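You operate a simulated robot arm through the tools that you are given. There is no shell and no other tool. Be economical: measure what you need, move in short steps, check, and stop when the job is done.

Carry out the task below with a simulated robot arm. There is one attempt and no reset: what you move stays moved.

## Task
Turn the left gold knob to 2. Put two of the black rubber blocks from the top of the black cart on the lower shelf of the black cart. Close the upper blue drawer. Put the spring that says "60 N/mm" from the top of the grey bench on the roof of the wire cage and the spring marked "40 N/mm" on the lower shelf of the grey steering cart. Fetch the red tag and stand it in the inside of the green crate. Shut the tool cart drawer. Open the lower blue drawer. The order is free. Set down upright: spring, red tag.

The check looks at the end state, three seconds after you hand in, the way a careful person would. Anything else that was tipped, shoved, dropped, spilled or broken makes it a failure.

## Robot
A 7-joint arm with a two-finger gripper on a trunk, on a base that drives. Base frame: it is fixed to the floor where the robot stands at the start and does not move with it; the origin is under the middle of the robot, x ahead of it, y to its left, z up; the surface under the hand at the start is at about z = 0.88. Readings come in m, rad, newtons and seconds.
With the tool pointing down near the work surface it reaches from about 0.34 to 0.78 m from the robot's upright axis, wherever it stands. Its first joint turns from -2.496 to 2.496 rad. Places, roughly: black rubber block [-4.25, -4.25, 1]; inside of the green crate [-0.8, 3.5, 0.9]; left gold knob [0.5, 0.1, 1]; lower blue drawer [0.6, -3.4, 0.6]; lower shelf of the black cart [-4.4, -4, 0.2]; lower shelf of the grey steering cart [-1.4, -3.4, 0.2]; red tag [0.5, 1.75, 1.25]; roof of the wire cage [0.8, 1.9, 1.1]; spring [0.75, -2.75, 1]; tool cart drawer [-4.2, 1.3, 0.6]; upper blue drawer [0.4, -3.4, 0.7]. Payload 2.45 kg.
The TCP is the grasp point between the finger pads, 0.026 m short of the fingertips. In the tool frame z runs along the fingers and y along their closing line. The gripper opens to 0.096 m. The gripper's body begins 0.069 m behind the TCP.
Orientation is told as [roll, pitch, yaw] about the base's x, y, z axes, in that order, counted from this pose: with the fingers straight down and closing along the base's y, the tool's x points along the base's -x, its y along +y and its z along -z.

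## Interface
- The arm moves only by the tool send_rows. Its argument "steps" is a list of rows, each a list of 3 entries, a list of its own where there are three numbers: the shift along the tool's x, y, z in m, then the turn, a rotation vector about the tool's x, y, z in rad, then the finger opening in m, from 0 to 0.096. In form: [[[x, y, z], [wx, wy, wz], grip], ...]. A call has 1 to 12 rows; each row shifts and turns the commanded pose from where the row before left it, along the tool's axes as they then stand. Rows are played at 5 a second. More than 0.05 m and 0.15 rad between two rows, or a gripper value outside its range, and nothing of the call is played. Where a pose cannot be reached the arm comes as near as it can. A force on the tool above 40 N (or 10 N above the force at the start of the call, whichever is more), or a blocked arm, ends the call early, and 0.2 s more pass. The fingers move at their own pace and stop on an object; they squeeze with about 35 N. The grip force told is the motor's: it shows also when the fingers shut on nothing. Time passes only in rows, and 0.2 s behind the last, so rows that do not move let the fingers close. The reply holds the time, the measured pose of the TCP, the force on the tool along the base axes, the opening and the grip force, in the units named above and with some noise, with the torque about the TCP (base axes, N m) and any sound that the robot's microphone picked up, and new pictures: "show" is both (left out), scene, wrist or none.
- Cameras (640 x 400 px; columns grow to the right, rows downward): "scene" is now at [0.0422, 0.1852, 1.5382]; the picture's right is [0.15, -0.99, 0.00], its down [-0.64, -0.10, -0.76] and it looks along [0.75, 0.11, -0.65] (base axes); focal length 291 px, centre (320, 200). "wrist" rides on the gripper at [0.082, 0.003, -0.098] in the tool frame; the picture's right is [-0.04, 1.00, 0.00], its down [-0.73, -0.03, -0.68] and it looks along [-0.68, -0.03, 0.73] (tool axes); focal length 256 px, centre (320, 200). There is no depth. A picture from a camera that has moved, and an enlarged one, comes with that camera's place and axes in the base frame and with its lens. The place of the scene camera against the robot may be out by one fixed shift of up to 0.018 m in any direction.
- slide_trunk(by): slides the trunk up (or, below 0, down) by that many m; the arm and the scene camera ride with it, the base frame stays. It gives what a move gives, with no picture.
- roll_base(legs): drives the robot by 1 to 6 legs, each [ahead, turn to the left] in m and rad, along the robot's own axes; the way and the turn of a leg run together, so that a leg with both is an arc; at most 1.5 m and 3.142 rad a leg. The arm and the cameras ride along, it lands a little off, and it stops where it bumps. It gives what a move gives, and a new picture of the scene camera.
- head_to(pan, tilt): turns the head with the scene camera to pan (to the left, within 2.705 rad either way) and tilt (down, from -0.506 to 1.204), counted from straight ahead of the robot. It gives what a move gives, and a new picture of the scene camera.
- close_up(camera, box): a new picture of the part [left, top, right, bottom] of that camera's present view, enlarged. The clock stands still meanwhile.
- job_done(): hands the job in; it is judged then, once.

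Work in short steps. Places have to be worked out from the pictures, the camera data and where the tool is seen: move nearer, look again, correct. Check each grasp and each placing, and mend what went wrong. You have 207 turns and 260 pictures in all, those below and enlarged ones among them. Open the gripper and draw the arm clear of the work before you hand the job in, unless the task says otherwise; then end with one line.

The tools are called after "Request:" as a command line: name --argument value ..., lists and objects as JSON in quotes. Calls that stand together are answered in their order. send_rows: Moves the arm, as the interface text tells. Its arguments: {"type":"object","properties":{"steps":{"type":"array"},"show":{"type":"string","enum":["both","scene","wrist","none"]}},"required":["steps"]} The other tools are called the same way: slide_trunk (by) slides the trunk up or down; roll_base (legs) drives the base; head_to (pan, tilt) turns the head that bears the scene camera; close_up (camera, box) takes an enlarged picture of a part of a camera's view; job_done () hands the job in.

At the start:

```text
t: 0.0
ee_pos: [0.4221, 0.2289, 1.2292]
tcp_rot: [0.0, 0.0, 0.0]
contact_force: [-0.3, 0.5, 0.4]
wrist_torque: [-0.02, -0.02, 0.0]
grip_width: 0.0958
gripper_force: 0.0
trunk travel left (down, up): [-0.575, 0.065]
robot x, y, heading: [-0.0026, -0.0025, -0.002]
head pan, tilt: [0.147, 0.707]
```

scene: 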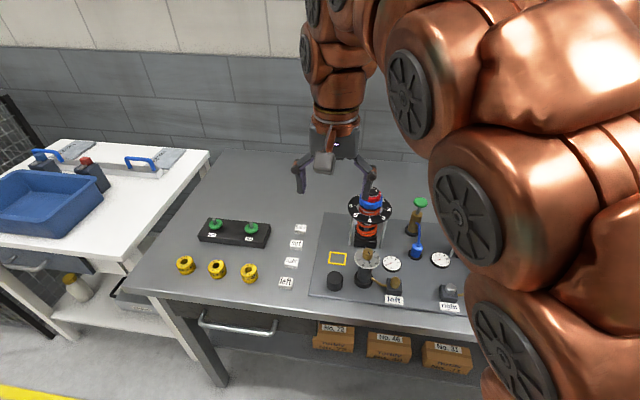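
wrist: 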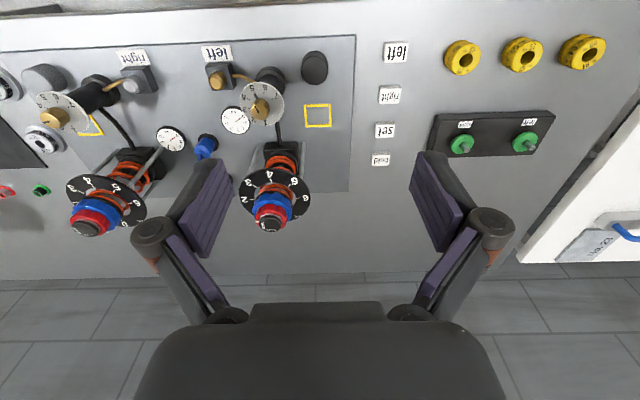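

The bench is in view; I look closer at the left gold knob and its dial.

Request:
close_up --camera "wrist" --box '[180, 30, 340, 130]'

Request:
close_up --camera "scene" --box '[300, 180, 480, 310]'

```text
4.00 times, centred on (260, 80) of wrist
camera zoom: at [0.3414, 0.2315, 1.3275], right [0.04, 1.0, 0.0], down [0.73, -0.03, 0.68], along [0.68, -0.03, -0.73], focal length 1024 px, centre (560, 680)
```

zoom: 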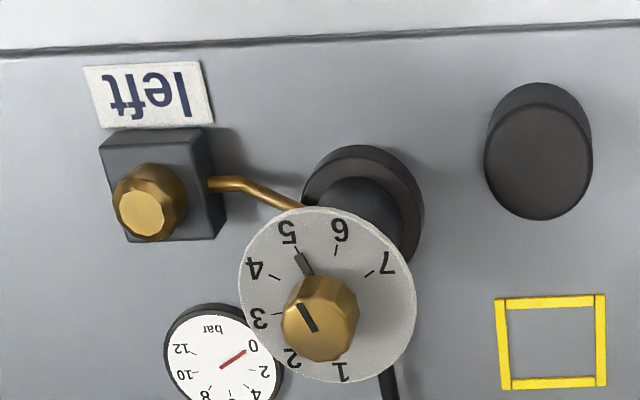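

```text
3.08 times, centred on (390, 245) of scene
camera zoom: at [0.0422, 0.1852, 1.5382], right [0.15, -0.99, 0.0], down [-0.64, -0.1, -0.76], along [0.75, 0.11, -0.65], focal length 895 px, centre (105, 62)
```

zoom: 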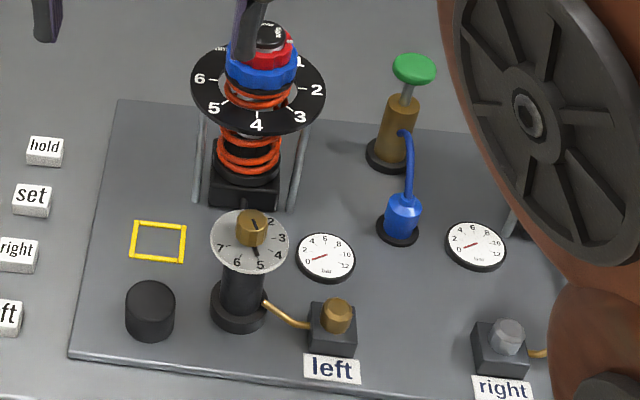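

Knob estimated at about (0.48, 0.145, 1.0), pointer at 5; going to 2 means counterclockwise from above by roughly 135°. I move above the knob and look again.

Request:
send_rows --steps '[[[-0.03, -0.04, 0.0], [0, 0, 0], 0.06], [[-0.028, -0.044, 0.0], [0, 0, 0], 0.06], [[0, 0, 0.04], [0, 0, 0], 0.06], [[0, 0, 0.04], [0, 0, 0], 0.06], [[0, 0, 0], [0, 0, 0], 0.06]]' --show "both"

```text
refused: row 2 steps farther than a row can; nothing moved
```

Row step is limited to 0.05 m norm; I split it.

Request:
send_rows --steps '[[[-0.02, -0.028, 0.0], [0, 0, 0], 0.06], [[-0.02, -0.028, 0.0], [0, 0, 0], 0.06], [[-0.018, -0.028, 0.0], [0, 0, 0], 0.06], [[0, 0, 0.04], [0, 0, 0], 0.06], [[0, 0, 0.04], [0, 0, 0], 0.06], [[0, 0, 0], [0, 0, 0], 0.06]]' --show "wrist"

```text
t: 1.4
ee_pos: [0.4816, 0.1449, 1.1486]
tcp_rot: [0.001, -0.001, 0.002]
contact_force: [0.0, -1.1, 0.2]
wrist_torque: [0.0, 0.02, 0.0]
grip_width: 0.0603
gripper_force: 0.1
trunk travel left (down, up): [-0.575, 0.065]
robot x, y, heading: [0.0012, 0.0017, 0.001]
head pan, tilt: [0.147, 0.707]
camera wrist: at [0.3998, 0.1466, 1.2475], right [0.04, 1.0, 0.0], down [0.73, -0.03, 0.68], along [0.68, -0.03, -0.73], focal length 256 px, centre (320, 200)
```

wrist: 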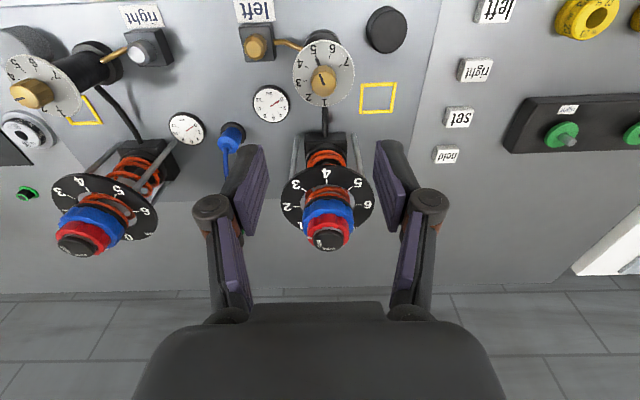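

Knob now triangulates to about (0.481, 0.1455), top z≈1.0, disc ~0.019 lower. I zoom to see facets and pointer.

Request:
close_up --camera "wrist" --box '[275, 30, 371, 120]'

```text
4.44 times, centred on (323, 75) of wrist
camera zoom: at [0.3998, 0.1466, 1.2475], right [0.04, 1.0, 0.0], down [0.73, -0.03, 0.68], along [0.68, -0.03, -0.73], focal length 1138 px, centre (307, 756)
```

zoom: 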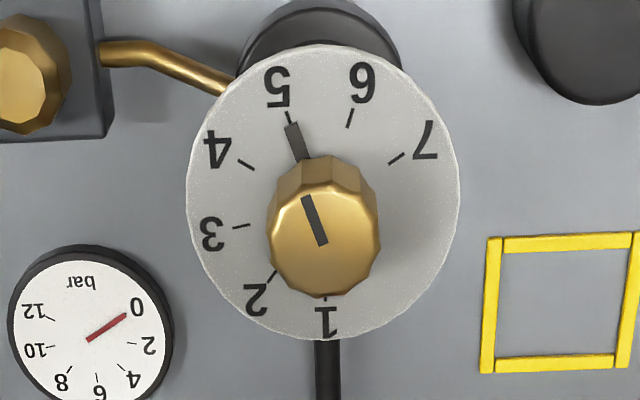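

Pointer sits on the 5 tick, tick spacing ≈40°, so I need +120° of yaw. I descend with tips just above the disc and grip.

Request:
send_rows --steps '[[[0, 0, 0.045], [0, 0, 0], 0.05], [[0, 0, 0.045], [0, 0, 0], 0.05], [[0, 0, 0.035], [0, 0, 0], 0.05], [[0, 0, 0.012], [0, 0, 0], 0.05], [[0, 0, 0], [0, 0, 0], 0.05]]' --show "both"

```text
t: 2.6
ee_pos: [0.4818, 0.1456, 1.0114]
tcp_rot: [0.0, 0.001, 0.0]
contact_force: [0.1, -0.4, -0.4]
wrist_torque: [-0.02, 0.0, -0.05]
grip_width: 0.0501
gripper_force: 0.0
trunk travel left (down, up): [-0.575, 0.065]
robot x, y, heading: [-0.0003, 0.0006, -0.002]
head pan, tilt: [0.147, 0.707]
camera scene: at [0.0423, 0.1852, 1.5382], right [0.15, -0.99, 0.0], down [-0.64, -0.1, -0.76], along [0.75, 0.11, -0.65], focal length 291 px, centre (320, 200)
camera wrist: at [0.4008, 0.147, 1.1096], right [0.04, 1.0, 0.0], down [0.73, -0.03, 0.68], along [0.68, -0.03, -0.73], focal length 256 px, centre (320, 200)
```

scene: 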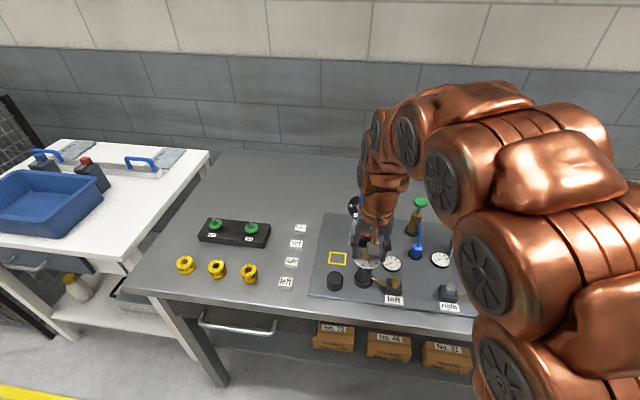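
wrist: 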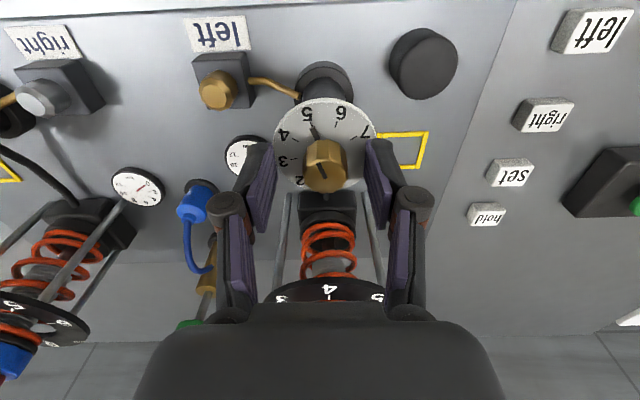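

The knob sits centred between the pads. I close on it.

Request:
send_rows --steps '[[[0.002, 0.001, 0.002], [0, 0, 0], 0.03], [[0, 0, 0], [0, 0, 0], 0.0], [[0, 0, 0], [0, 0, 0], 0.0], [[0, 0, 0], [0, 0, 0], 0.0]]' --show "wrist"

```text
t: 3.6
ee_pos: [0.4791, 0.1474, 1.0099]
tcp_rot: [0.002, -0.001, 0.001]
contact_force: [3.2, 17.0, 11.9]
wrist_torque: [0.52, -0.11, 0.0]
grip_width: 0.0234
gripper_force: 45.0
trunk travel left (down, up): [-0.575, 0.065]
robot x, y, heading: [0.0013, -0.0005, 0.001]
head pan, tilt: [0.147, 0.707]
camera wrist: at [0.398, 0.1497, 1.1087], right [0.04, 1.0, 0.0], down [0.73, -0.03, 0.68], along [0.68, -0.03, -0.73], focal length 256 px, centre (320, 200)
```

wrist: 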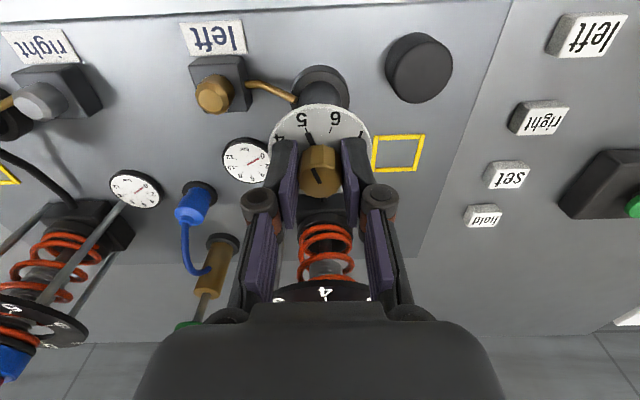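

Gripped at 0.0234 wide; a side load of 17 N in y and some upward load say I'm ~1–2 mm off. I ease back and begin to turn counterclockwise.

Request:
send_rows --steps '[[[-0.001, -0.0015, -0.0015], [0, 0, 0], 0.0], [[0, 0, 0], [0, 0, -0.13], 0.0], [[0, 0, 0], [0, 0, -0.13], 0.0]]' --show "wrist"

```text
t: 4.4
ee_pos: [0.4783, 0.1476, 1.0103]
tcp_rot: [0.0, 0.002, 0.26]
contact_force: [-2.7, 31.2, -6.0]
wrist_torque: [1.01, -0.39, -0.01]
grip_width: 0.0233
gripper_force: 45.3
trunk travel left (down, up): [-0.575, 0.065]
robot x, y, heading: [-0.0008, -0.0007, 0.0]
head pan, tilt: [0.147, 0.707]
camera wrist: at [0.4005, 0.1285, 1.109], right [-0.22, 0.98, 0.0], down [0.72, 0.16, 0.68], along [0.66, 0.15, -0.73], focal length 256 px, centre (320, 200)
```

wrist: 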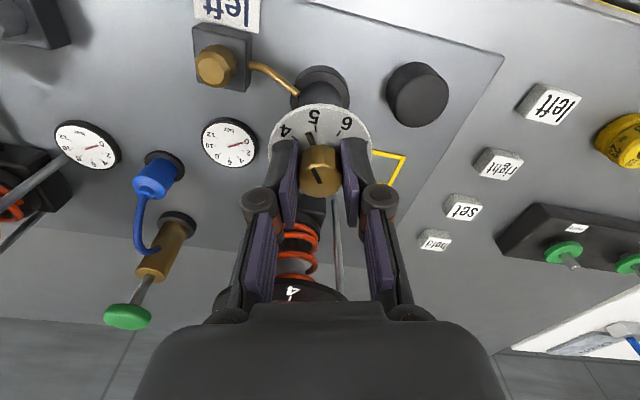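

The knob turns with the fingers; the force grew, so the knob centre lies at higher y (≈0.148). I correct that way and keep turning.

Request:
send_rows --steps '[[[0.0005, 0.003, 0], [0, 0, 0], 0.0], [[0, 0, 0], [0, 0, -0.13], 0.0], [[0, 0, 0], [0, 0, -0.13], 0.0]]' --show "none"

Request:
send_rows --steps '[[[0.0, 0.0, 0], [0, 0, -0.13], 0.0], [[0, 0, 0], [0, 0, -0.13], 0.0], [[0, 0, 0], [0, 0, -0.13], 0.0]]' --show "wrist"

```text
t: 5.2
ee_pos: [0.4789, 0.1472, 1.0095]
tcp_rot: [-0.002, -0.001, 0.522]
contact_force: [11.5, 10.1, -7.5]
wrist_torque: [0.33, -0.29, -0.03]
grip_width: 0.0231
gripper_force: 45.3
trunk travel left (down, up): [-0.575, 0.065]
robot x, y, heading: [-0.001, 0.0026, -0.006]
head pan, tilt: [0.147, 0.707]
```

```text
t: 6.0
ee_pos: [0.4792, 0.1483, 1.0109]
tcp_rot: [-0.001, 0.001, 0.914]
contact_force: [16.5, 2.8, -17.3]
wrist_torque: [0.77, -0.85, -0.02]
grip_width: 0.0236
gripper_force: 44.9
trunk travel left (down, up): [-0.575, 0.065]
robot x, y, heading: [0.0006, 0.0006, -0.001]
head pan, tilt: [0.147, 0.707]
camera wrist: at [0.4276, 0.0838, 1.1091], right [-0.77, 0.64, 0.0], down [0.47, 0.56, 0.68], along [0.44, 0.52, -0.74], focal length 256 px, centre (320, 200)
```

wrist: 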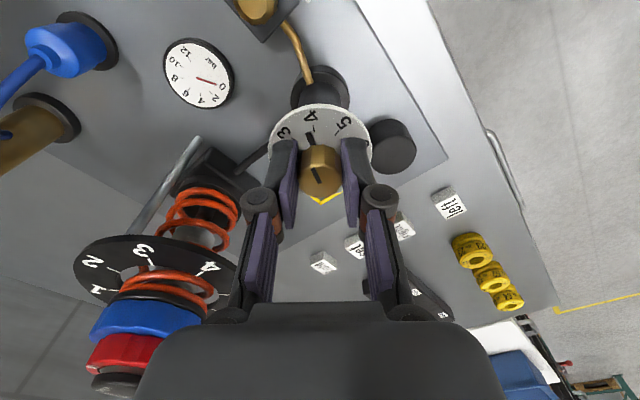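

52° turned so far, needle just past 4. I trim the load, turn a bit further to ~1.1 rad, then release and regrip.

Request:
send_rows --steps '[[[-0.0009, -0.0012, 0.001], [0, 0, -0.13], 0.0], [[0, 0, 0], [0, 0, -0.06], 0.0], [[0, 0, 0], [0, 0, 0], 0.05], [[0, 0, 0], [0, 0, 0], 0.05], [[0, 0, -0.03], [0, 0, 0], 0.05]]' --show "none"

Request:
send_rows --steps '[[[0, 0, 0], [0, 0, 0.15], 0.05], [[0, 0, 0], [0, 0, 0.15], 0.05], [[0, 0, 0], [0, 0, 0.15], 0.05], [[0, 0, 0], [0, 0, 0.15], 0.05], [[0, 0, 0], [0, 0, 0.15], 0.05], [[0, 0, 0], [0, 0, 0.15], 0.05], [[0, 0, 0], [0, 0, 0.15], 0.05], [[0, 0, 0], [0, 0, 0.05], 0.05], [[0, 0, 0], [0, 0, 0], 0.05]]' --show "wrist"

```text
t: 7.2
ee_pos: [0.4804, 0.1476, 1.0387]
tcp_rot: [0.001, 0.001, 1.101]
contact_force: [-0.5, 0.0, -0.3]
wrist_torque: [0.01, 0.0, 0.02]
grip_width: 0.0501
gripper_force: 0.0
trunk travel left (down, up): [-0.575, 0.065]
robot x, y, heading: [-0.0008, 0.0039, 0.001]
head pan, tilt: [0.147, 0.707]
```

```text
t: 9.2
ee_pos: [0.4784, 0.1472, 1.0406]
tcp_rot: [-0.001, 0.0, 0.001]
contact_force: [-0.7, 0.4, 0.5]
wrist_torque: [-0.01, 0.0, -0.02]
grip_width: 0.0502
gripper_force: 0.1
trunk travel left (down, up): [-0.575, 0.065]
robot x, y, heading: [-0.0011, 0.0008, 0.002]
head pan, tilt: [0.147, 0.707]
camera wrist: at [0.3985, 0.1503, 1.1393], right [0.04, 1.0, 0.0], down [0.73, -0.03, 0.68], along [0.68, -0.03, -0.73], focal length 256 px, centre (320, 200)
```

wrist: 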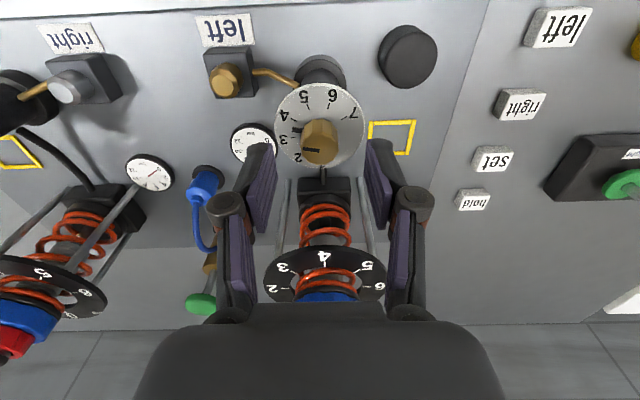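

Now I check where the pointer ended.

Request:
close_up --camera "wrist" --box '[270, 75, 370, 175]'

```text
4.00 times, centred on (320, 125) of wrist
camera zoom: at [0.3985, 0.1503, 1.1393], right [0.04, 1.0, 0.0], down [0.73, -0.03, 0.68], along [0.68, -0.03, -0.73], focal length 1024 px, centre (320, 500)
```

zoom: 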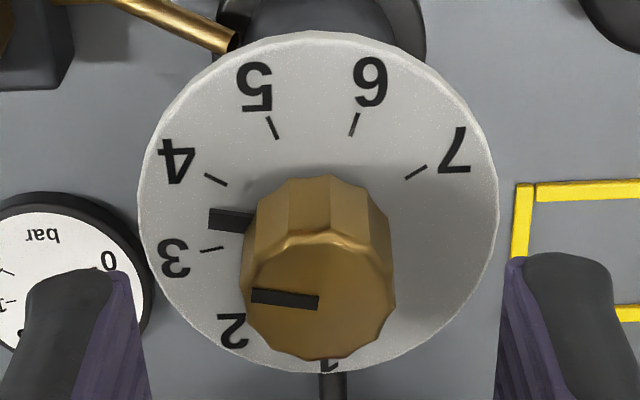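

Pointer is between 3 and 4 as expected; ≈0.97 rad left. I start at yaw −0.5, slightly higher to clear the pointer, centred on (0.4795, 0.148).

Request:
send_rows --steps '[[[-0.001, 0.0005, 0], [0, 0, 0.15], 0.05], [[0, 0, 0], [0, 0, 0.15], 0.05], [[0, 0, 0], [0, 0, 0.15], 0.05], [[0, 0, 0], [0, 0, 0.05], 0.05], [[0, 0, 0.026], [0, 0, 0], 0.05], [[0, 0, 0], [0, 0, 0], 0.02], [[0, 0, 0], [0, 0, 0], 0.0], [[0, 0, 0], [0, 0, 0], 0.0]]' --show "wrist"

```text
t: 11.0
ee_pos: [0.4798, 0.1475, 1.0147]
tcp_rot: [0.0, 0.001, -0.499]
contact_force: [-4.1, -5.9, 0.0]
wrist_torque: [-0.32, -0.17, 0.03]
grip_width: 0.0238
gripper_force: 37.2
trunk travel left (down, up): [-0.575, 0.065]
robot x, y, heading: [-0.0043, 0.0021, 0.002]
head pan, tilt: [0.147, 0.707]
camera wrist: at [0.4103, 0.1887, 1.113], right [0.51, 0.86, 0.0], down [0.63, -0.38, 0.68], along [0.58, -0.35, -0.73], focal length 256 px, centre (320, 200)
```

wrist: 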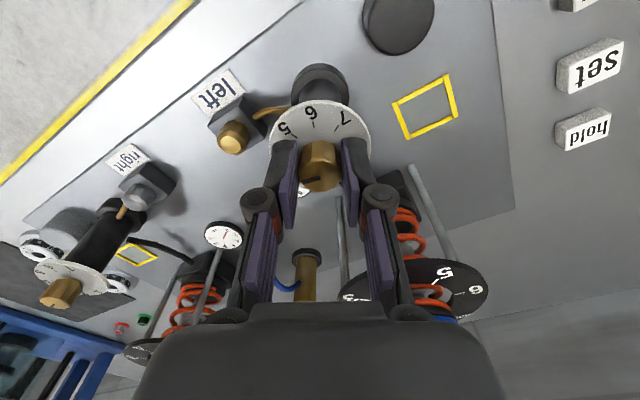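

Gripped well with little side force. Turning +0.97 rad, then release, rise and look.

Request:
send_rows --steps '[[[0, 0, 0], [0, 0, -0.14], 0.0], [[0, 0, 0], [0, 0, -0.14], 0.0], [[0, 0, 0], [0, 0, -0.14], 0.0], [[0, 0, 0], [0, 0, -0.14], 0.0], [[0, 0, 0], [0, 0, -0.14], 0.0], [[0, 0, 0], [0, 0, -0.14], 0.0], [[0, 0, 0], [0, 0, -0.13], 0.0], [[0, 0, 0], [0, 0, 0], 0.0]]' --show "none"

Request:
send_rows --steps '[[[0, 0, 0], [0, 0, 0], 0.05], [[0, 0, 0], [0, 0, 0], 0.05], [[0, 0, -0.03], [0, 0, 0], 0.05], [[0, 0, -0.03], [0, 0, 0.15], 0.05], [[0, 0, -0.03], [0, 0, 0.15], 0.05], [[0, 0, -0.02], [0, 0, 0.15], 0.05], [[0, 0, 0], [0, 0, 0.0], 0.05]]' --show "none"

Request:
close_up --camera "wrist" --box '[275, 30, 375, 130]'

```text
t: 12.8
ee_pos: [0.4793, 0.1478, 1.0154]
tcp_rot: [0.001, -0.001, 0.473]
contact_force: [-11.0, -6.7, -2.8]
wrist_torque: [-0.51, 1.11, 0.01]
grip_width: 0.0236
gripper_force: 45.2
trunk travel left (down, up): [-0.575, 0.065]
robot x, y, heading: [0.0033, 0.0023, 0.002]
head pan, tilt: [0.147, 0.707]
```

```text
t: 14.4
ee_pos: [0.4812, 0.1475, 1.1244]
tcp_rot: [0.001, -0.001, 0.018]
contact_force: [-1.3, 0.3, -0.3]
wrist_torque: [-0.04, 0.02, 0.03]
grip_width: 0.0499
gripper_force: 0.0
trunk travel left (down, up): [-0.575, 0.065]
robot x, y, heading: [0.0005, -0.0017, 0.001]
head pan, tilt: [0.147, 0.707]
```

```text
4.00 times, centred on (325, 80) of wrist
camera zoom: at [0.4003, 0.148, 1.223], right [0.02, 1.0, 0.0], down [0.73, -0.01, 0.68], along [0.68, -0.01, -0.73], focal length 1024 px, centre (300, 680)
```

zoom: 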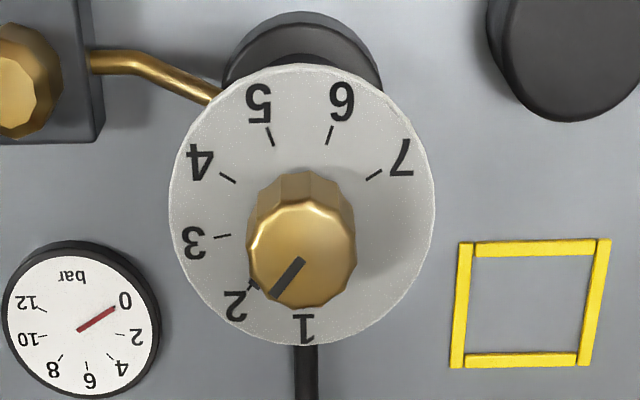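

The pointer is nearly hidden by the knob; I rise and shift ahead to look down more steeply.

Request:
send_rows --steps '[[[0, 0, -0.05], [0, 0, 0], 0.05], [[0, 0, -0.04], [0, 0, 0], 0.05], [[-0.04, 0, 0], [0, 0, 0], 0.05], [[-0.02, 0, 0], [0, 0, 0], 0.05], [[0, 0, 0], [0, 0, 0], 0.05]]' --show "none"

Request:
close_up --camera "wrist" --box '[285, 0, 365, 60]'

```text
t: 15.6
ee_pos: [0.5406, 0.1495, 1.2154]
tcp_rot: [-0.001, 0.001, 0.021]
contact_force: [1.0, 0.1, 0.4]
wrist_torque: [0.0, 0.01, -0.06]
grip_width: 0.05
gripper_force: 0.2
trunk travel left (down, up): [-0.575, 0.065]
robot x, y, heading: [-0.0027, -0.0009, 0.0]
head pan, tilt: [0.147, 0.707]
```

```text
6.67 times, centred on (325, 30) of wrist
camera zoom: at [0.4603, 0.1499, 1.3133], right [0.02, 1.0, 0.0], down [0.73, -0.01, 0.68], along [0.68, -0.01, -0.73], focal length 1707 px, centre (287, 1333)
```

zoom: 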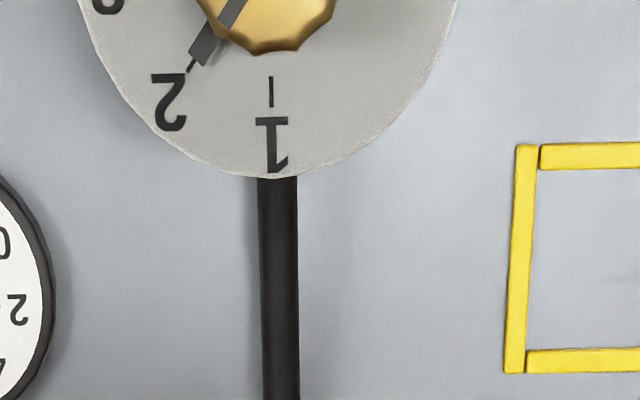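

The pointer is in line with the 2 tick: knob done. Now I look around with the head to map the room.

Request:
head_to --pan 1.3 --tilt 0.45

Request:
head_to --pan 2.5 --tilt 0.3

Request:
head_to --pan -2.4 --tilt 0.3

Request:
head_to --pan -1.2 --tilt 0.4

```text
t: 17.0
ee_pos: [0.5405, 0.1491, 1.2147]
tcp_rot: [0.001, 0.001, 0.021]
contact_force: [-0.2, 0.0, 0.3]
wrist_torque: [-0.05, 0.0, 0.02]
grip_width: 0.0499
gripper_force: 0.1
trunk travel left (down, up): [-0.575, 0.065]
robot x, y, heading: [0.0037, 0.0028, 0.001]
head pan, tilt: [1.3, 0.45]
camera scene: at [-0.0168, 0.2615, 1.561], right [0.96, -0.27, 0.0], down [-0.12, -0.42, -0.9], along [0.24, 0.87, -0.44], focal length 291 px, centre (320, 200)
```

scene: 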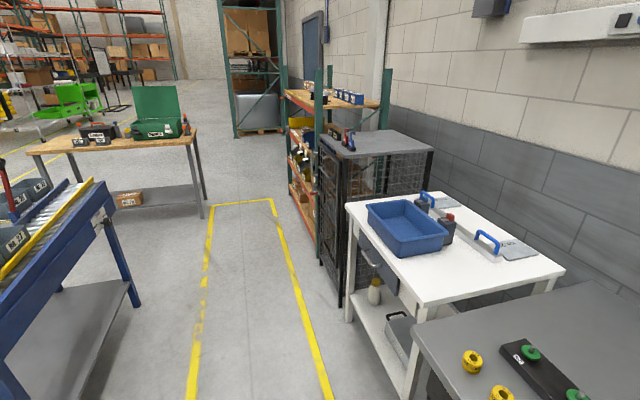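

```text
t: 18.4
ee_pos: [0.54, 0.15, 1.2148]
tcp_rot: [0.0, 0.0, 0.022]
contact_force: [0.2, 0.2, 0.5]
wrist_torque: [-0.01, -0.01, 0.0]
grip_width: 0.0501
gripper_force: 0.0
trunk travel left (down, up): [-0.575, 0.065]
robot x, y, heading: [-0.0001, -0.0022, -0.002]
head pan, tilt: [2.499, 0.3]
camera scene: at [-0.1162, 0.229, 1.5749], right [0.6, 0.8, 0.0], down [0.24, -0.18, -0.96], along [-0.76, 0.57, -0.3], focal length 291 px, centre (320, 200)
```

scene: 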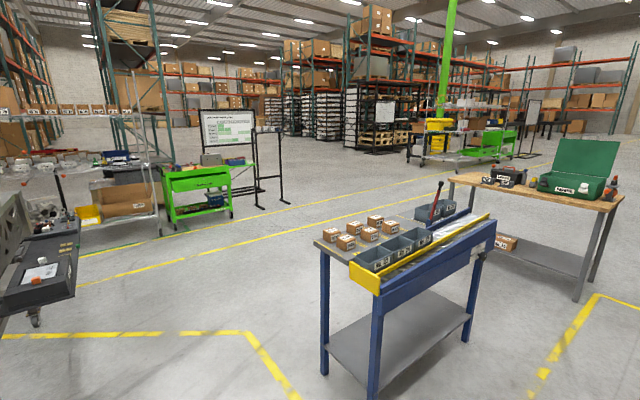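

```text
t: 22.2
ee_pos: [0.5413, 0.1492, 1.2153]
tcp_rot: [0.0, 0.001, 0.02]
contact_force: [-0.7, -0.8, -0.1]
wrist_torque: [0.02, 0.02, -0.03]
grip_width: 0.0499
gripper_force: 0.0
trunk travel left (down, up): [-0.575, 0.065]
robot x, y, heading: [0.0023, -0.0033, -0.0]
head pan, tilt: [-2.4, 0.3]
camera scene: at [-0.1103, 0.1099, 1.5749], right [-0.68, 0.74, 0.0], down [0.22, 0.2, -0.96], along [-0.7, -0.65, -0.3], focal length 291 px, centre (320, 200)
```

scene: 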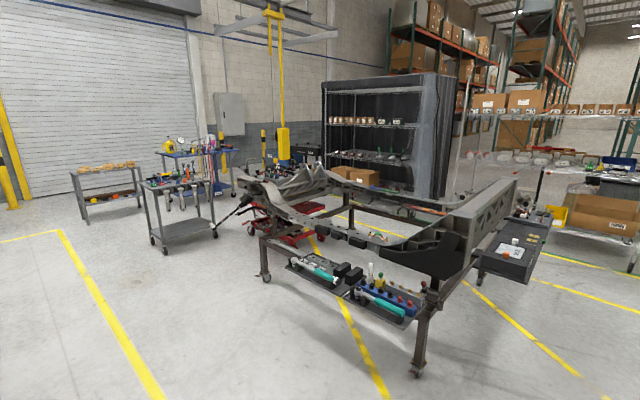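

```text
t: 23.6
ee_pos: [0.5417, 0.1498, 1.2142]
tcp_rot: [-0.001, 0.002, 0.021]
contact_force: [0.8, 0.7, -0.5]
wrist_torque: [-0.03, 0.0, 0.01]
grip_width: 0.0498
gripper_force: 0.1
trunk travel left (down, up): [-0.575, 0.065]
robot x, y, heading: [-0.0017, 0.0015, 0.002]
head pan, tilt: [-1.201, 0.4]
camera scene: at [-0.008, 0.0866, 1.5657], right [-0.93, -0.36, 0.0], down [-0.14, 0.36, -0.92], along [0.33, -0.86, -0.39], focal length 291 px, centre (320, 200)
```

scene: 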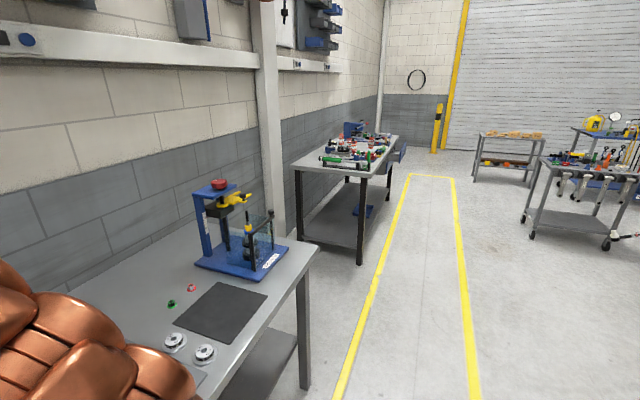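

I have a map. I tuck the arm in a little and higher, then drive to the cage where the red tag stands.

Request:
send_rows --steps '[[[0, 0, -0.045], [0, 0, 0], 0.09], [[0, 0, -0.045], [0, 0, 0], 0.09], [[0.03, -0.03, 0], [0, 0, 0], 0.09], [[0.03, -0.03, 0], [0, 0, 0], 0.09], [[0.03, -0.03, 0], [0, 0, 0], 0.09], [[0.03, -0.03, 0], [0, 0, 0], 0.09]]' --show "none"

Request:
head_to --pan 0.3 --tilt 0.4

Request:
roll_base --legs '[[-0.25, 0], [0, 1.571], [1.35, 0], [0.35, 0], [0, -1.571]]'

```text
t: 25.0
ee_pos: [0.3972, 0.0218, 1.2604]
tcp_rot: [0.001, -0.001, 0.02]
contact_force: [-0.2, 0.2, 0.2]
wrist_torque: [-0.01, 0.02, -0.02]
grip_width: 0.0902
gripper_force: 0.0
out of reach, approached as far as the arm can: row 1, 2
trunk travel left (down, up): [-0.575, 0.065]
robot x, y, heading: [-0.0013, 0.0023, -0.001]
head pan, tilt: [-1.201, 0.4]
```

```text
t: 26.6
ee_pos: [0.3959, 0.0225, 1.2608]
tcp_rot: [0.0, 0.001, 0.021]
contact_force: [0.1, -0.3, -0.8]
wrist_torque: [0.01, 0.0, 0.01]
grip_width: 0.0901
gripper_force: 0.0
trunk travel left (down, up): [-0.575, 0.065]
robot x, y, heading: [0.0033, -0.0009, 0.0]
head pan, tilt: [0.3, 0.4]
camera scene: at [0.047, 0.2003, 1.5657], right [0.3, -0.96, 0.0], down [-0.37, -0.11, -0.92], along [0.88, 0.27, -0.39], focal length 291 px, centre (320, 200)
```

scene: 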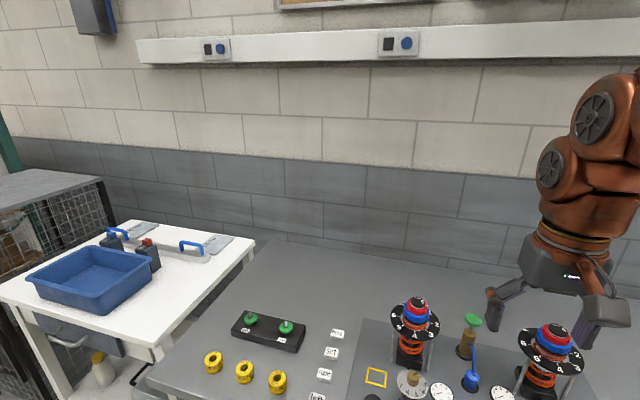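

```text
t: 44.3
ee_pos: [0.1331, 1.7034, 1.2607]
tcp_rot: [-0.001, 0.0, 0.02]
contact_force: [-0.2, -0.1, -0.2]
wrist_torque: [-0.02, 0.03, 0.0]
grip_width: 0.09
gripper_force: 0.1
trunk travel left (down, up): [-0.575, 0.065]
robot x, y, heading: [-0.2651, 1.6823, -0.001]
head pan, tilt: [0.3, 0.4]
camera scene: at [-0.218, 1.8813, 1.5657], right [0.3, -0.96, 0.0], down [-0.37, -0.12, -0.92], along [0.88, 0.27, -0.39], focal length 291 px, centre (320, 200)
```

scene: 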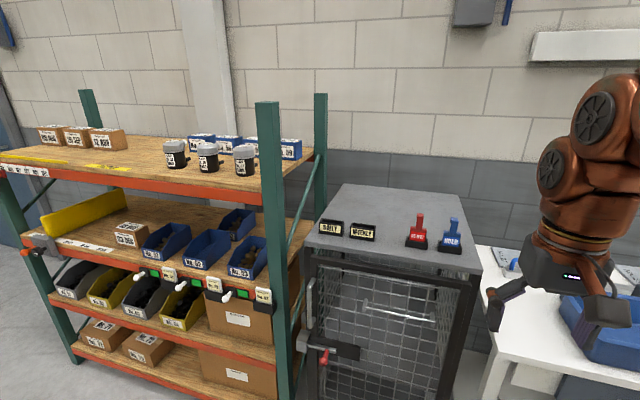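

The red tag stands on the cage roof; I zoom in.

Request:
close_up --camera "scene" --box '[380, 195, 480, 260]'

Request:
close_up --camera "wrist" --box '[0, 0, 640, 400]'

```text
6.15 times, centred on (430, 228) of scene
camera zoom: at [-0.218, 1.8813, 1.5657], right [0.3, -0.96, 0.0], down [-0.37, -0.12, -0.92], along [0.88, 0.27, -0.39], focal length 1790 px, centre (-357, 31)
```

zoom: 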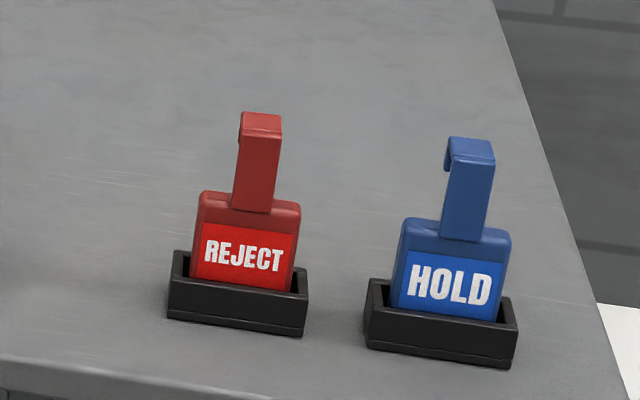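

```text
1.00 times, centred on (320, 200) of wrist (not enlarged: the box is as wide or as high as the picture)
camera zoom: at [0.0511, 1.7037, 1.3592], right [0.02, 1.0, 0.0], down [0.73, -0.01, 0.68], along [0.68, -0.01, -0.73], focal length 256 px, centre (320, 200)
```

zoom: 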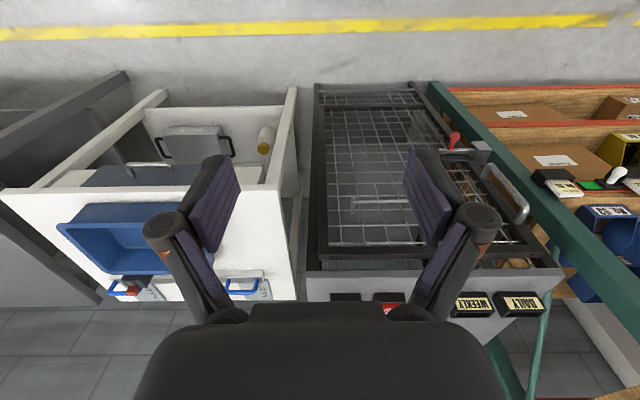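

The REJECT tag has a narrow neck; it's at about (0.58, 1.82). I drive nearer by 0.22 m and view it with the wrist camera.

Request:
roll_base --legs '[[0.22, 0]]'

Request:
send_rows --steps '[[[0, 0.04, 0], [0, 0, -0.02], 0.09], [[0, 0.04, 0], [0, 0, 0], 0.09], [[0, 0.03, 0], [0, 0, 0], 0.09], [[0, 0, 0], [0, 0, 0], 0.09]]' --show "wrist"

```text
t: 46.0
ee_pos: [0.3557, 1.7033, 1.261]
tcp_rot: [0.0, 0.0, 0.021]
contact_force: [0.2, -0.3, -0.6]
wrist_torque: [-0.01, -0.04, 0.0]
grip_width: 0.0901
gripper_force: 0.1
trunk travel left (down, up): [-0.575, 0.065]
robot x, y, heading: [-0.0399, 1.6849, 0.003]
head pan, tilt: [0.3, 0.4]
camera scene: at [0.0049, 1.8812, 1.5657], right [0.3, -0.96, 0.0], down [-0.37, -0.12, -0.92], along [0.88, 0.27, -0.39], focal length 291 px, centre (320, 200)
```

scene: 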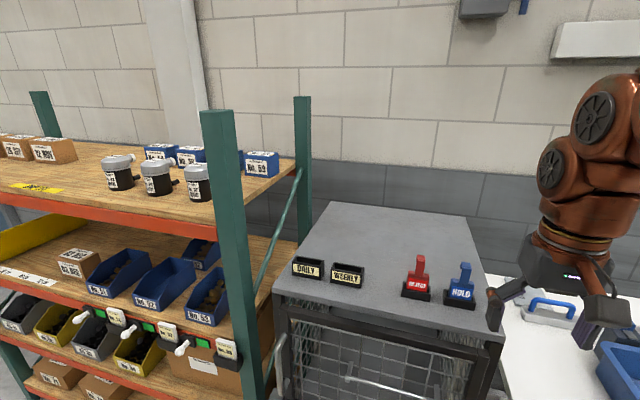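

```text
t: 47.0
ee_pos: [0.3524, 1.8142, 1.2606]
tcp_rot: [0.002, -0.001, 0.042]
contact_force: [-0.1, -0.1, -0.1]
wrist_torque: [-0.02, 0.02, 0.01]
grip_width: 0.0901
gripper_force: 0.1
trunk travel left (down, up): [-0.575, 0.065]
robot x, y, heading: [-0.0404, 1.6775, -0.0]
head pan, tilt: [0.3, 0.4]
camera wrist: at [0.2707, 1.8126, 1.3603], right [0.0, 1.0, 0.0], down [0.73, 0.0, 0.68], along [0.68, 0.0, -0.73], focal length 256 px, centre (320, 200)
```

wrist: 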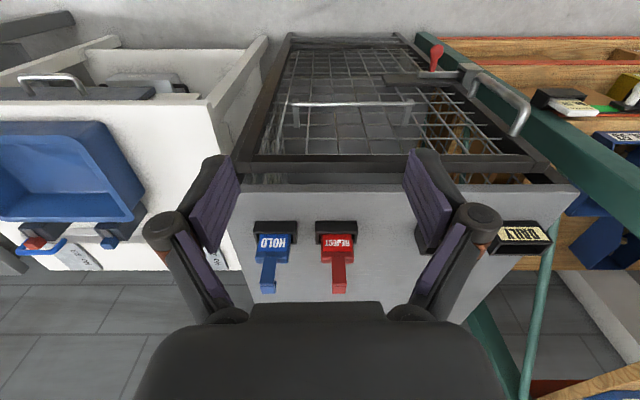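

Neck top is at about (0.575, 1.833, 1.203). I move over it and check from near.

Request:
send_rows --steps '[[[0, 0, 0], [0, 0, 0.042], 0.07], [[-0.045, 0.004, 0], [0, 0, 0], 0.07], [[-0.045, 0.004, 0], [0, 0, 0], 0.07], [[-0.045, 0.004, 0], [0, 0, 0], 0.07], [[-0.045, 0.007, 0], [0, 0, 0], 0.07], [[0, 0, 0], [0, 0, 0], 0.07]]' --show "wrist"

```text
t: 48.4
ee_pos: [0.4984, 1.827, 1.247]
tcp_rot: [0.0, 0.0, -0.002]
contact_force: [0.7, -0.5, -0.1]
wrist_torque: [0.03, -0.01, 0.0]
grip_width: 0.0699
gripper_force: 0.1
out of reach, approached as far as the arm can: row 4, 5
trunk travel left (down, up): [-0.575, 0.065]
robot x, y, heading: [-0.0445, 1.68, -0.005]
head pan, tilt: [0.3, 0.4]
camera wrist: at [0.4172, 1.8295, 1.3448], right [0.04, 1.0, 0.0], down [0.73, -0.03, 0.68], along [0.68, -0.03, -0.73], focal length 256 px, centre (320, 200)
```

wrist: 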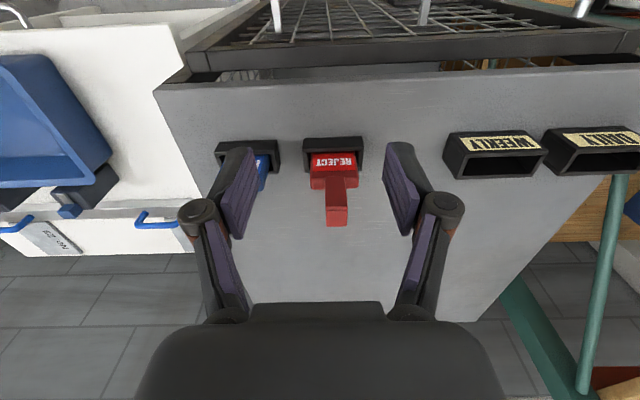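

The arm runs out of reach at this height; trunk up 0.06 and base ahead 0.08 m.

Request:
slide_trunk --by 0.06

Request:
roll_base --legs '[[0.075, 0]]'

Request:
close_up --camera "wrist" --box '[160, 80, 480, 280]'

```text
t: 49.4
ee_pos: [0.4981, 1.8279, 1.3071]
tcp_rot: [0.0, 0.0, -0.001]
contact_force: [0.1, -0.5, 0.1]
wrist_torque: [0.03, -0.01, 0.03]
grip_width: 0.0698
gripper_force: 0.0
trunk travel left (down, up): [-0.635, 0.005]
robot x, y, heading: [-0.0446, 1.6807, 0.004]
head pan, tilt: [0.3, 0.4]
```

```text
t: 50.4
ee_pos: [0.5726, 1.8259, 1.3062]
tcp_rot: [-0.001, 0.0, -0.004]
contact_force: [0.7, 0.0, -0.5]
wrist_torque: [-0.04, 0.0, 0.01]
grip_width: 0.07
gripper_force: 0.1
trunk travel left (down, up): [-0.635, 0.005]
robot x, y, heading: [0.0338, 1.6818, -0.002]
head pan, tilt: [0.3, 0.4]
camera scene: at [0.0809, 1.8812, 1.6257], right [0.29, -0.96, 0.0], down [-0.37, -0.11, -0.92], along [0.88, 0.27, -0.39], focal length 291 px, centre (320, 200)
```

scene: 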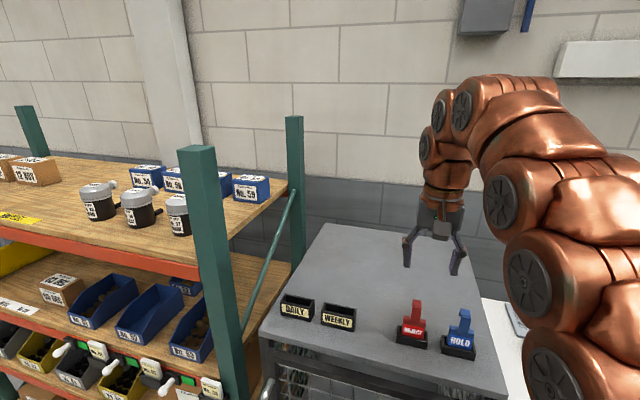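

```text
2.00 times, centred on (320, 180) of wrist
camera zoom: at [0.4928, 1.8289, 1.405], right [0.04, 1.0, 0.0], down [0.73, -0.03, 0.68], along [0.68, -0.03, -0.73], focal length 512 px, centre (320, 240)
```

zoom: 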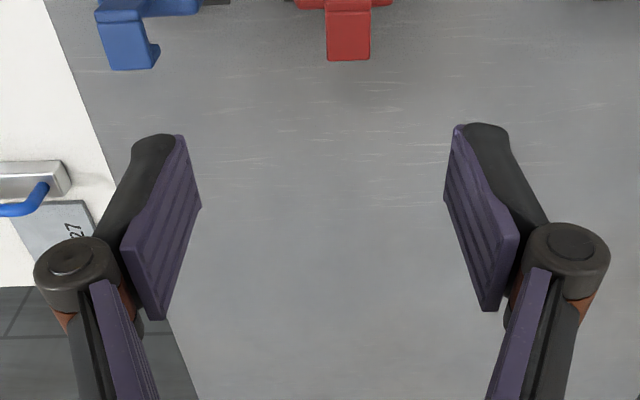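

I align to about (0.578, 1.836) and come down to z 1.235 to look again.

Request:
send_rows --steps '[[[-0.006, 0.01, 0.035], [0, 0, 0], 0.06], [[0, 0, 0.036], [0, 0, 0], 0.06], [[0, 0, 0], [0, 0, 0], 0.06]]' --show "wrist"

Request:
close_up --camera "scene" --box '[370, 220, 500, 370]'

```text
t: 51.2
ee_pos: [0.5837, 1.8347, 1.2363]
tcp_rot: [0.002, -0.002, -0.001]
contact_force: [0.5, 0.4, -1.1]
wrist_torque: [0.01, 0.04, -0.01]
grip_width: 0.06
gripper_force: 0.0
trunk travel left (down, up): [-0.635, 0.005]
robot x, y, heading: [0.0334, 1.6802, -0.003]
head pan, tilt: [0.3, 0.4]
camera wrist: at [0.5015, 1.837, 1.334], right [0.04, 1.0, 0.0], down [0.73, -0.03, 0.68], along [0.68, -0.03, -0.73], focal length 256 px, centre (320, 200)
```

wrist: 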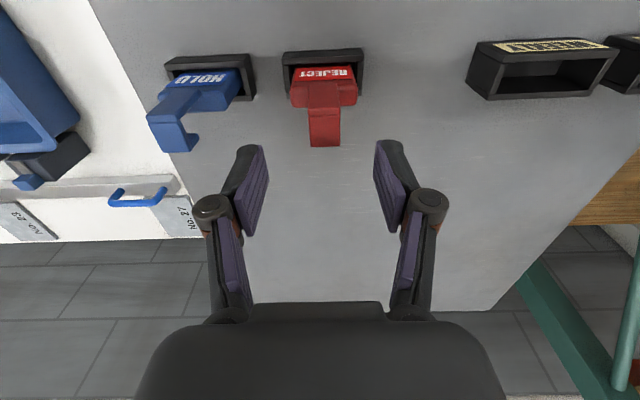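

```text
2.67 times, centred on (435, 295) of scene
camera zoom: at [0.0814, 1.8812, 1.6257], right [0.29, -0.96, 0.0], down [-0.37, -0.11, -0.92], along [0.88, 0.27, -0.39], focal length 776 px, centre (13, -53)
```

zoom: 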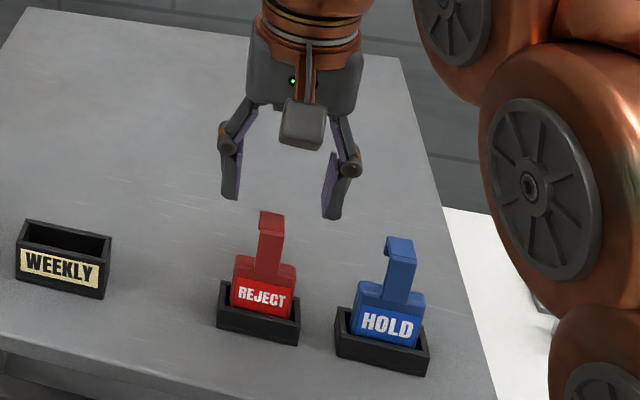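

Neck: x≈0.576, y≈1.836, top z≈1.193, shoulders ≈1.157. I lower to z≈1.187 and grip the neck.

Request:
send_rows --steps '[[[0.007, 0.0015, 0.025], [0, 0, 0], 0.06], [[0, 0, 0.024], [0, 0, 0], 0.06], [[0, 0, 0], [0, 0, 0], 0.06]]' --show "wrist"

Request:
close_up --camera "scene" --box '[370, 220, 500, 370]'

```text
t: 52.0
ee_pos: [0.575, 1.8368, 1.1855]
tcp_rot: [0.0, -0.001, -0.003]
contact_force: [-0.1, 0.8, -0.8]
wrist_torque: [0.0, 0.01, 0.01]
grip_width: 0.0597
gripper_force: 0.0
trunk travel left (down, up): [-0.635, 0.005]
robot x, y, heading: [0.0344, 1.6771, -0.001]
head pan, tilt: [0.3, 0.4]
camera wrist: at [0.4935, 1.8392, 1.2837], right [0.04, 1.0, 0.0], down [0.73, -0.03, 0.68], along [0.68, -0.03, -0.73], focal length 256 px, centre (320, 200)
```

wrist: 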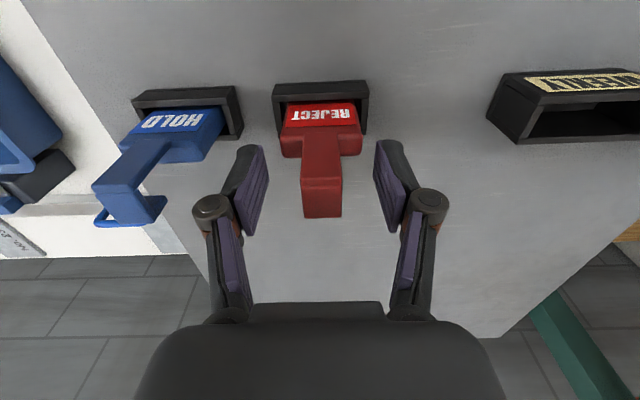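

```text
2.67 times, centred on (435, 295) of scene
camera zoom: at [0.0813, 1.8812, 1.6257], right [0.29, -0.96, 0.0], down [-0.37, -0.11, -0.92], along [0.88, 0.27, -0.39], focal length 776 px, centre (13, -53)
```

zoom: 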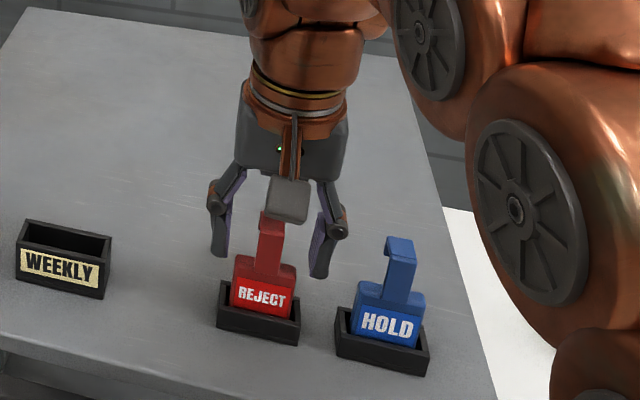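

Well aligned. Close on the neck.

Request:
send_rows --steps '[[[-0.003, -0.001, 0.004], [0, 0, 0], 0.04], [[0, 0, 0], [0, 0, 0], 0.0], [[0, 0, 0], [0, 0, 0], 0.0], [[0, 0, 0], [0, 0, 0], 0.0]]' --show "wrist"

```text
t: 53.0
ee_pos: [0.5775, 1.8363, 1.1818]
tcp_rot: [0.001, -0.001, -0.003]
contact_force: [-0.4, 0.1, 6.8]
wrist_torque: [0.03, 0.05, -0.01]
grip_width: 0.045
gripper_force: 35.5
trunk travel left (down, up): [-0.635, 0.005]
robot x, y, heading: [0.0321, 1.6813, -0.006]
head pan, tilt: [0.3, 0.4]
camera wrist: at [0.4959, 1.8384, 1.2802], right [0.04, 1.0, 0.0], down [0.73, -0.03, 0.68], along [0.68, -0.03, -0.73], focal length 256 px, centre (320, 200)
```

wrist: 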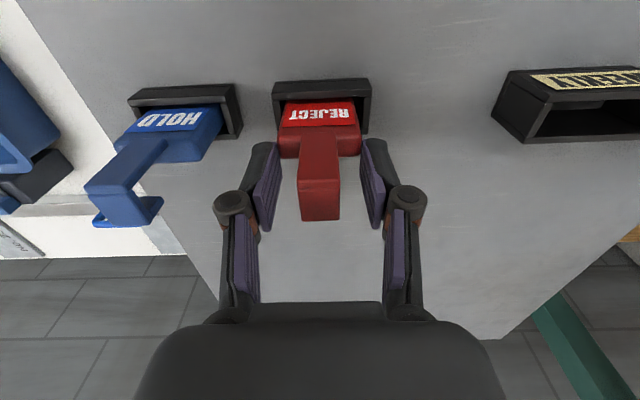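

It stopped at 0.045 m – the tips caught the wide body's shoulders. I reopen, go 14 mm lower and grip the body sides properly.

Request:
send_rows --steps '[[[0, 0, 0], [0, 0, 0], 0.065], [[0, 0, 0], [0, 0, 0], 0.065], [[0, 0, 0.014], [0, 0, 0], 0.065], [[0, 0, 0], [0, 0, 0], 0.03], [[0, 0, 0], [0, 0, 0], 0.0], [[0, 0, 0], [0, 0, 0], 0.0]]' --show "none"

Request:
send_rows --steps '[[[0, 0, -0.03], [0, 0, 0], 0.0], [[0, 0, -0.03], [0, 0, 0], 0.0], [[0, 0, -0.03], [0, 0, 0], 0.0], [[0, 0, 0], [0, 0, 0], 0.0]]' --show "both"

```text
t: 54.4
ee_pos: [0.5763, 1.8363, 1.1689]
tcp_rot: [-0.003, -0.002, -0.005]
contact_force: [0.5, 0.0, 0.0]
wrist_torque: [-0.02, 0.02, 0.01]
grip_width: 0.0448
gripper_force: 35.8
trunk travel left (down, up): [-0.635, 0.005]
robot x, y, heading: [0.031, 1.6801, -0.005]
head pan, tilt: [0.3, 0.4]
```

```text
t: 55.4
ee_pos: [0.5755, 1.8368, 1.2601]
tcp_rot: [0.001, 0.001, -0.004]
contact_force: [-0.2, -1.0, 0.1]
wrist_torque: [0.01, 0.02, 0.03]
grip_width: 0.045
gripper_force: 34.8
trunk travel left (down, up): [-0.635, 0.005]
robot x, y, heading: [0.0313, 1.6801, -0.004]
head pan, tilt: [0.3, 0.4]
camera scene: at [0.0812, 1.8811, 1.6257], right [0.29, -0.96, 0.0], down [-0.37, -0.11, -0.92], along [0.88, 0.27, -0.39], focal length 291 px, centre (320, 200)
camera wrist: at [0.4947, 1.8379, 1.3581], right [0.04, 1.0, 0.0], down [0.73, -0.03, 0.68], along [0.68, -0.03, -0.73], focal length 256 px, centre (320, 200)
```

scene: 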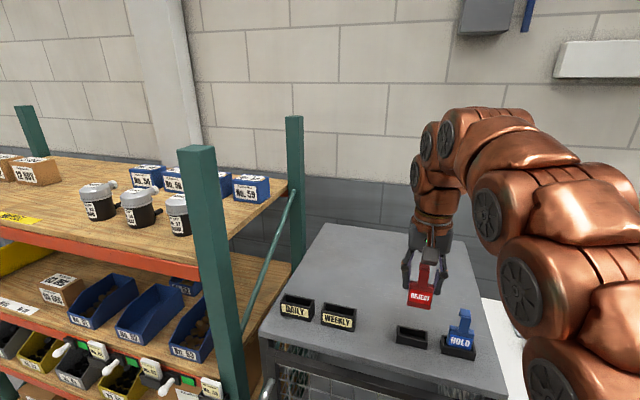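
wrist: 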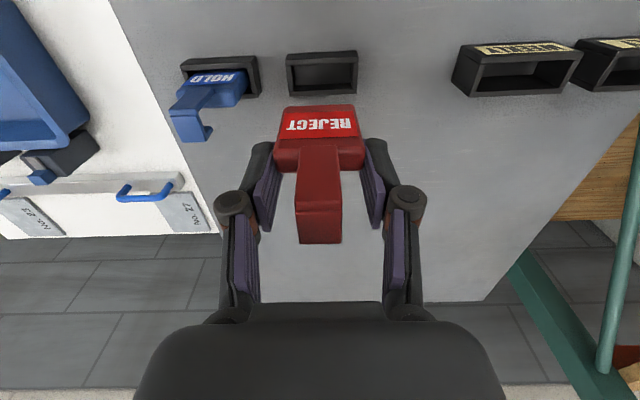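

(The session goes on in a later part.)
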